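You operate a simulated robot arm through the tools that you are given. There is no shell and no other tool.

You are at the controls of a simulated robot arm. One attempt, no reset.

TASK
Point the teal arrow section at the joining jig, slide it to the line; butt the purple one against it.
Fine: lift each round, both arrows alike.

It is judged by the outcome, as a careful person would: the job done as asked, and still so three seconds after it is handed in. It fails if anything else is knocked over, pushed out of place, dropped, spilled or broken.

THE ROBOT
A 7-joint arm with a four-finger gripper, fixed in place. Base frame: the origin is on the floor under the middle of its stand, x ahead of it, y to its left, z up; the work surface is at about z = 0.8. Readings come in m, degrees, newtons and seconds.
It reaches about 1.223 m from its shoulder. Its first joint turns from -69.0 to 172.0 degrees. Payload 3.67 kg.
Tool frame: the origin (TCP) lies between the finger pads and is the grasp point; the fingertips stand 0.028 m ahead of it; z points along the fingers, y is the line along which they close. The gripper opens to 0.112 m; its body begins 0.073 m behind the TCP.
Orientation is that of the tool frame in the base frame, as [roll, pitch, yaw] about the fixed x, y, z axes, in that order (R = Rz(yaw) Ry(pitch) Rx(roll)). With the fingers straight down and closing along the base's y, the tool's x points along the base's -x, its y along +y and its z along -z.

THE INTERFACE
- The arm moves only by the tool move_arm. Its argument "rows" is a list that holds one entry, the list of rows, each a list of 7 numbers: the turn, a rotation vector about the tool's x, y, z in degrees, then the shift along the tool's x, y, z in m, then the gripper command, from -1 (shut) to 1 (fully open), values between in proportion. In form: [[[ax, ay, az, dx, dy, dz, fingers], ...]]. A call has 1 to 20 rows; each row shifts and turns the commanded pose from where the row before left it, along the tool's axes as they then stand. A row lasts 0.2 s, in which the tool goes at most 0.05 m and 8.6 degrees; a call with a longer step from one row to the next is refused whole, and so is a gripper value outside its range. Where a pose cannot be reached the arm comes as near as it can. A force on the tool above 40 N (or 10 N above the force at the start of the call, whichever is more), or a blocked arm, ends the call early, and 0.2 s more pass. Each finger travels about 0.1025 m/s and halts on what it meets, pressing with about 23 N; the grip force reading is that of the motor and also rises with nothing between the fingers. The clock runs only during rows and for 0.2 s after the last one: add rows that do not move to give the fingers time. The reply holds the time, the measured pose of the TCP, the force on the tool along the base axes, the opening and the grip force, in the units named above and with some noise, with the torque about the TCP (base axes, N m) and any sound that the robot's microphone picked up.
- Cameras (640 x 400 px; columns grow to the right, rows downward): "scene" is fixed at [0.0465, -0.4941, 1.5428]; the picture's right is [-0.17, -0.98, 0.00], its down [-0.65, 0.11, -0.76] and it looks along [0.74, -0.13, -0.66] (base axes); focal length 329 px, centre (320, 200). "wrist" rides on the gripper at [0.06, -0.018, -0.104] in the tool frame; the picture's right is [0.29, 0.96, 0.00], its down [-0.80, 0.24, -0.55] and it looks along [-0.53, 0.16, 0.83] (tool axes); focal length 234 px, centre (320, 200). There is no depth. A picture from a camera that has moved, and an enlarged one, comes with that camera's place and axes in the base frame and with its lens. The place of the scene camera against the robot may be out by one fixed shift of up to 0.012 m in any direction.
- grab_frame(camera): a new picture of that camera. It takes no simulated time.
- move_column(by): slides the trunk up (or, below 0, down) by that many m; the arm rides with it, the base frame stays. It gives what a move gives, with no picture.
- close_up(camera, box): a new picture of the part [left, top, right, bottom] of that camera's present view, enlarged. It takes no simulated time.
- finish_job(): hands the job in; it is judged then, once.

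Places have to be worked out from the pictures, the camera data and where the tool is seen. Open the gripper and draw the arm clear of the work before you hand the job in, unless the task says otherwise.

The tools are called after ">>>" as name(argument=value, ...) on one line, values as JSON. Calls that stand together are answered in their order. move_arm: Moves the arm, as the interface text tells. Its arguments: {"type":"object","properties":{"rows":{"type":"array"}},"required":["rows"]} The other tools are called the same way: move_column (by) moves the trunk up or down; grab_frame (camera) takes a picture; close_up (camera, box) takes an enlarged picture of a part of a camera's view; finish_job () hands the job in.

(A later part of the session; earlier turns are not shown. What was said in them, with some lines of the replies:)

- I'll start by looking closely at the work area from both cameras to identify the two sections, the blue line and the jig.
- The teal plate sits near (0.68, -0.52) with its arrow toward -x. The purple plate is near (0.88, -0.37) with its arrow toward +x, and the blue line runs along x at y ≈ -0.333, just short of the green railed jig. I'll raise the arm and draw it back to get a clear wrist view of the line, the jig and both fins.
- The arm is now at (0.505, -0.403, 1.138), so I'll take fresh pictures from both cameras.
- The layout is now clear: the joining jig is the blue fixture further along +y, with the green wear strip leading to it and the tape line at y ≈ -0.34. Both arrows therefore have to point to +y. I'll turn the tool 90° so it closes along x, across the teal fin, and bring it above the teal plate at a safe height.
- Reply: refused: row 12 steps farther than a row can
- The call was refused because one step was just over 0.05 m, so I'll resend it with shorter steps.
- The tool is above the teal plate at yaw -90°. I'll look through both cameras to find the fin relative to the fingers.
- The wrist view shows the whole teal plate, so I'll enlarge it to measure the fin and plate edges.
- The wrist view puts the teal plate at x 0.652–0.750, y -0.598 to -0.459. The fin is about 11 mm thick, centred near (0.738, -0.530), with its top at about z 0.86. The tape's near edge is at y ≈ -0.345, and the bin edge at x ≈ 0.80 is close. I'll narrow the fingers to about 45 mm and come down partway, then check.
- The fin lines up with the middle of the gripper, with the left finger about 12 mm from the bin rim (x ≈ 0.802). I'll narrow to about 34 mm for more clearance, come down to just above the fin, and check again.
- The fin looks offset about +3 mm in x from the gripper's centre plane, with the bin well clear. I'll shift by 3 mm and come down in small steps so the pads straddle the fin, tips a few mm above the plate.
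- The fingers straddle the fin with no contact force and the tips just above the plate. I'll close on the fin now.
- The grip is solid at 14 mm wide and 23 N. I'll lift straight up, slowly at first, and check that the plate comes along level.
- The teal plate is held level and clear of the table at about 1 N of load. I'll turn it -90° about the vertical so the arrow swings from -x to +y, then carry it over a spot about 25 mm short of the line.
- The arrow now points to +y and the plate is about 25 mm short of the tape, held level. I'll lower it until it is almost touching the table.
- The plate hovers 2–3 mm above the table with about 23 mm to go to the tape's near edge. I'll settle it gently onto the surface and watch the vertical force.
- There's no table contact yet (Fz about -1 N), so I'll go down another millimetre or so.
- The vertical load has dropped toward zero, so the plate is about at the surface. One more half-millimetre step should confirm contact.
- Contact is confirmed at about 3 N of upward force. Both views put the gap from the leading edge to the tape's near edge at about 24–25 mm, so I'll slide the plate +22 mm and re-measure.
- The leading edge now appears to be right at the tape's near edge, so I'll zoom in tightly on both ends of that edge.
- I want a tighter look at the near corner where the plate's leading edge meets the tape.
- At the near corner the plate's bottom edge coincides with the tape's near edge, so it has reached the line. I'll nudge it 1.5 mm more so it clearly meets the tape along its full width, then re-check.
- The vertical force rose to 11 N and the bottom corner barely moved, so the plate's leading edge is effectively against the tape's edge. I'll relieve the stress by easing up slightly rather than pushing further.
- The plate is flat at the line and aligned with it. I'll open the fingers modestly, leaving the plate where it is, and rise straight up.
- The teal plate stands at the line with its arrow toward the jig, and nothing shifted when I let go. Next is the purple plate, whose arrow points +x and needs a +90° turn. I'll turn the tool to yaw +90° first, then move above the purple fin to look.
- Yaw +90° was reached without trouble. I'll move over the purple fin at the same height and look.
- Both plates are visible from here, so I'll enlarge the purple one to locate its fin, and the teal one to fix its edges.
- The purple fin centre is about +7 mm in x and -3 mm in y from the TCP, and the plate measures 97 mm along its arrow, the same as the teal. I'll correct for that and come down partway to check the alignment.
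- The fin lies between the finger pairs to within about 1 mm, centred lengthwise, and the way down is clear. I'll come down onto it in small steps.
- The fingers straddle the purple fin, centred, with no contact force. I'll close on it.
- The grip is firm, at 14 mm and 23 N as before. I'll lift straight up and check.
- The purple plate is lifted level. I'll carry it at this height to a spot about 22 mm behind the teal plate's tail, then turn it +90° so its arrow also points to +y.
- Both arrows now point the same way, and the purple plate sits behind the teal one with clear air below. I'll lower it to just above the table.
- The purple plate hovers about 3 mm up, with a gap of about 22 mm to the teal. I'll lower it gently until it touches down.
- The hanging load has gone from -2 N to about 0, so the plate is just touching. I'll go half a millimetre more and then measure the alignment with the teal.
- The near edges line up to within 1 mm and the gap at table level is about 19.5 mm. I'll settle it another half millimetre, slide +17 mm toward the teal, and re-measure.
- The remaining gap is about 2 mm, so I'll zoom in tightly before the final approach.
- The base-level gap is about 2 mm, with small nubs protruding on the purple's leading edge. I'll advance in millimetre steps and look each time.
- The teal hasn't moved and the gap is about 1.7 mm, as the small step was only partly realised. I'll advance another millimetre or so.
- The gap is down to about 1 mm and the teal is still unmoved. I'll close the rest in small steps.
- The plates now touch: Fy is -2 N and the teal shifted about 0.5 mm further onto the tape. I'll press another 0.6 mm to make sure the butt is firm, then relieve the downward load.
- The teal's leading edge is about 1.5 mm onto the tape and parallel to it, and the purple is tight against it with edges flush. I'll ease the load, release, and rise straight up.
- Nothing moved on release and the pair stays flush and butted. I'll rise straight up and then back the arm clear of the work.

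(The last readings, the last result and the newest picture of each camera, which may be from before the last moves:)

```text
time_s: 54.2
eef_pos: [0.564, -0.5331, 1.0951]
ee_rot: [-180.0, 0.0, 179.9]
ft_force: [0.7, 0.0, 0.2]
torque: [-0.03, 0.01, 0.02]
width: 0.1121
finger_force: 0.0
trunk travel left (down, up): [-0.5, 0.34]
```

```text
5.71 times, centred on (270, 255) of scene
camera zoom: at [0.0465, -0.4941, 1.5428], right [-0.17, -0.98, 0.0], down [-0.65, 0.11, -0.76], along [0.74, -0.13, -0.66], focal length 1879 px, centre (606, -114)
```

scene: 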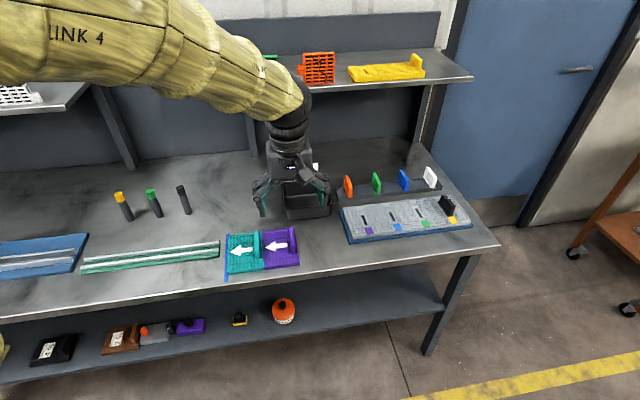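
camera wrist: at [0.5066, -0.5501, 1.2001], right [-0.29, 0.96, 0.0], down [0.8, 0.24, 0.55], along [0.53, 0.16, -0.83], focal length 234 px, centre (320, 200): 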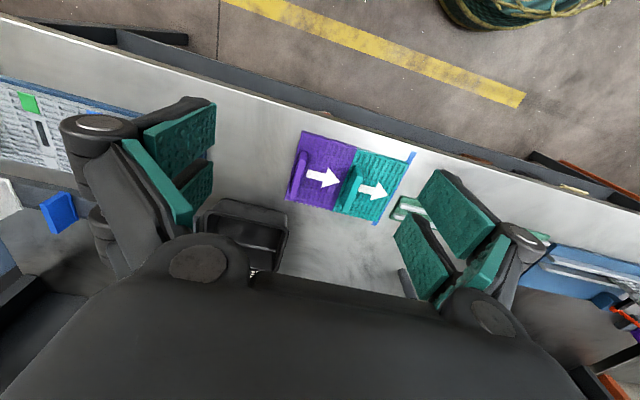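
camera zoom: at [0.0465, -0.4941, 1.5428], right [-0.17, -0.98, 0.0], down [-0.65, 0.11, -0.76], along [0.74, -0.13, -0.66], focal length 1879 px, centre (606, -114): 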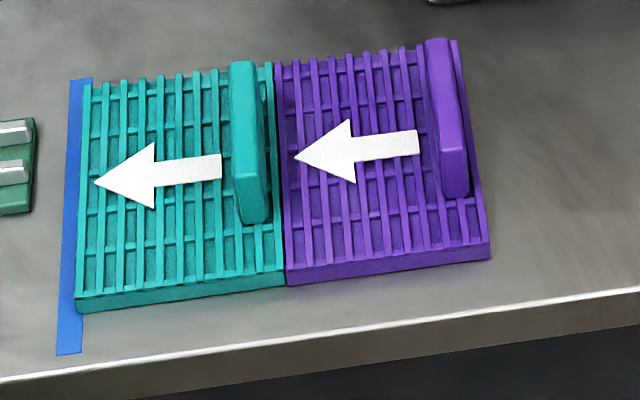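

Both plates are at rest with arrows toward the jig and the arm is clear. One last check of the joint and the line before handing in.

>>> close_up(camera="scene", box=[256, 228, 280, 246])

>>> close_up(camera="wrist", box=[280, 120, 430, 235])

```text
16.00 times, centred on (268, 237) of scene
camera zoom: at [0.0465, -0.4941, 1.5428], right [-0.17, -0.98, 0.0], down [-0.65, 0.11, -0.76], along [0.74, -0.13, -0.66], focal length 5260 px, centre (1152, -392)
```

zoom: 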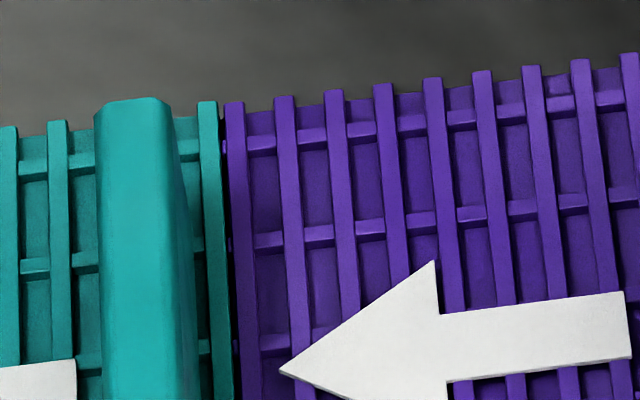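

```text
3.48 times, centred on (355, 178) of wrist
camera zoom: at [0.5066, -0.5501, 1.2001], right [-0.29, 0.96, 0.0], down [0.8, 0.24, 0.55], along [0.53, 0.16, -0.83], focal length 814 px, centre (198, 278)
```

zoom: 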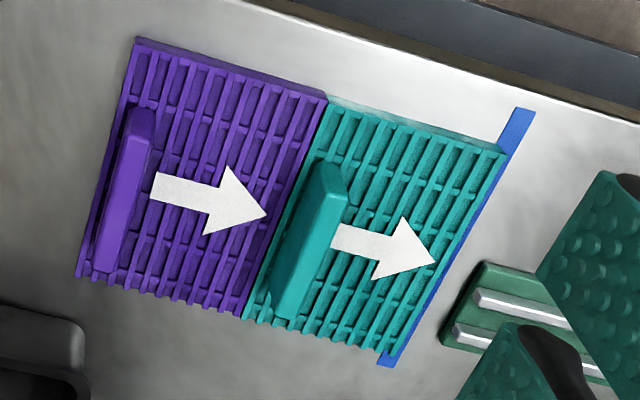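

The teal plate's edge is on the line and parallel to it, and the purple is butted flush behind it. Both arrows point at the jig, the gripper is open and clear, and nothing else has moved. I'm handing the job in.

>>> finish_job()

```text
The job is handed in.
```

The teal section is at the line with its arrow pointing at the joining jig. The purple one is butted against its tail, with its arrow pointing the same way.

- **Teal:** I lifted it, turned it a quarter turn, set it down about 25 mm short of the line, and slid it up. Its leading edge is parallel to the tape and ends about 1.5 mm onto it. The last 1.5 mm or so came from pushing the purple section up against it.
- **Purple:** I lifted it, turned it a quarter turn, and slid it forward until the two touched. Their near edges line up to about 1 mm. Contact is at the small nubs on purple's leading edge, so a gap of about 1 mm shows at the base.

Neither section moved when I let go. In the last pictures nothing else looked disturbed, and the gripper is open with the arm clear of the work.
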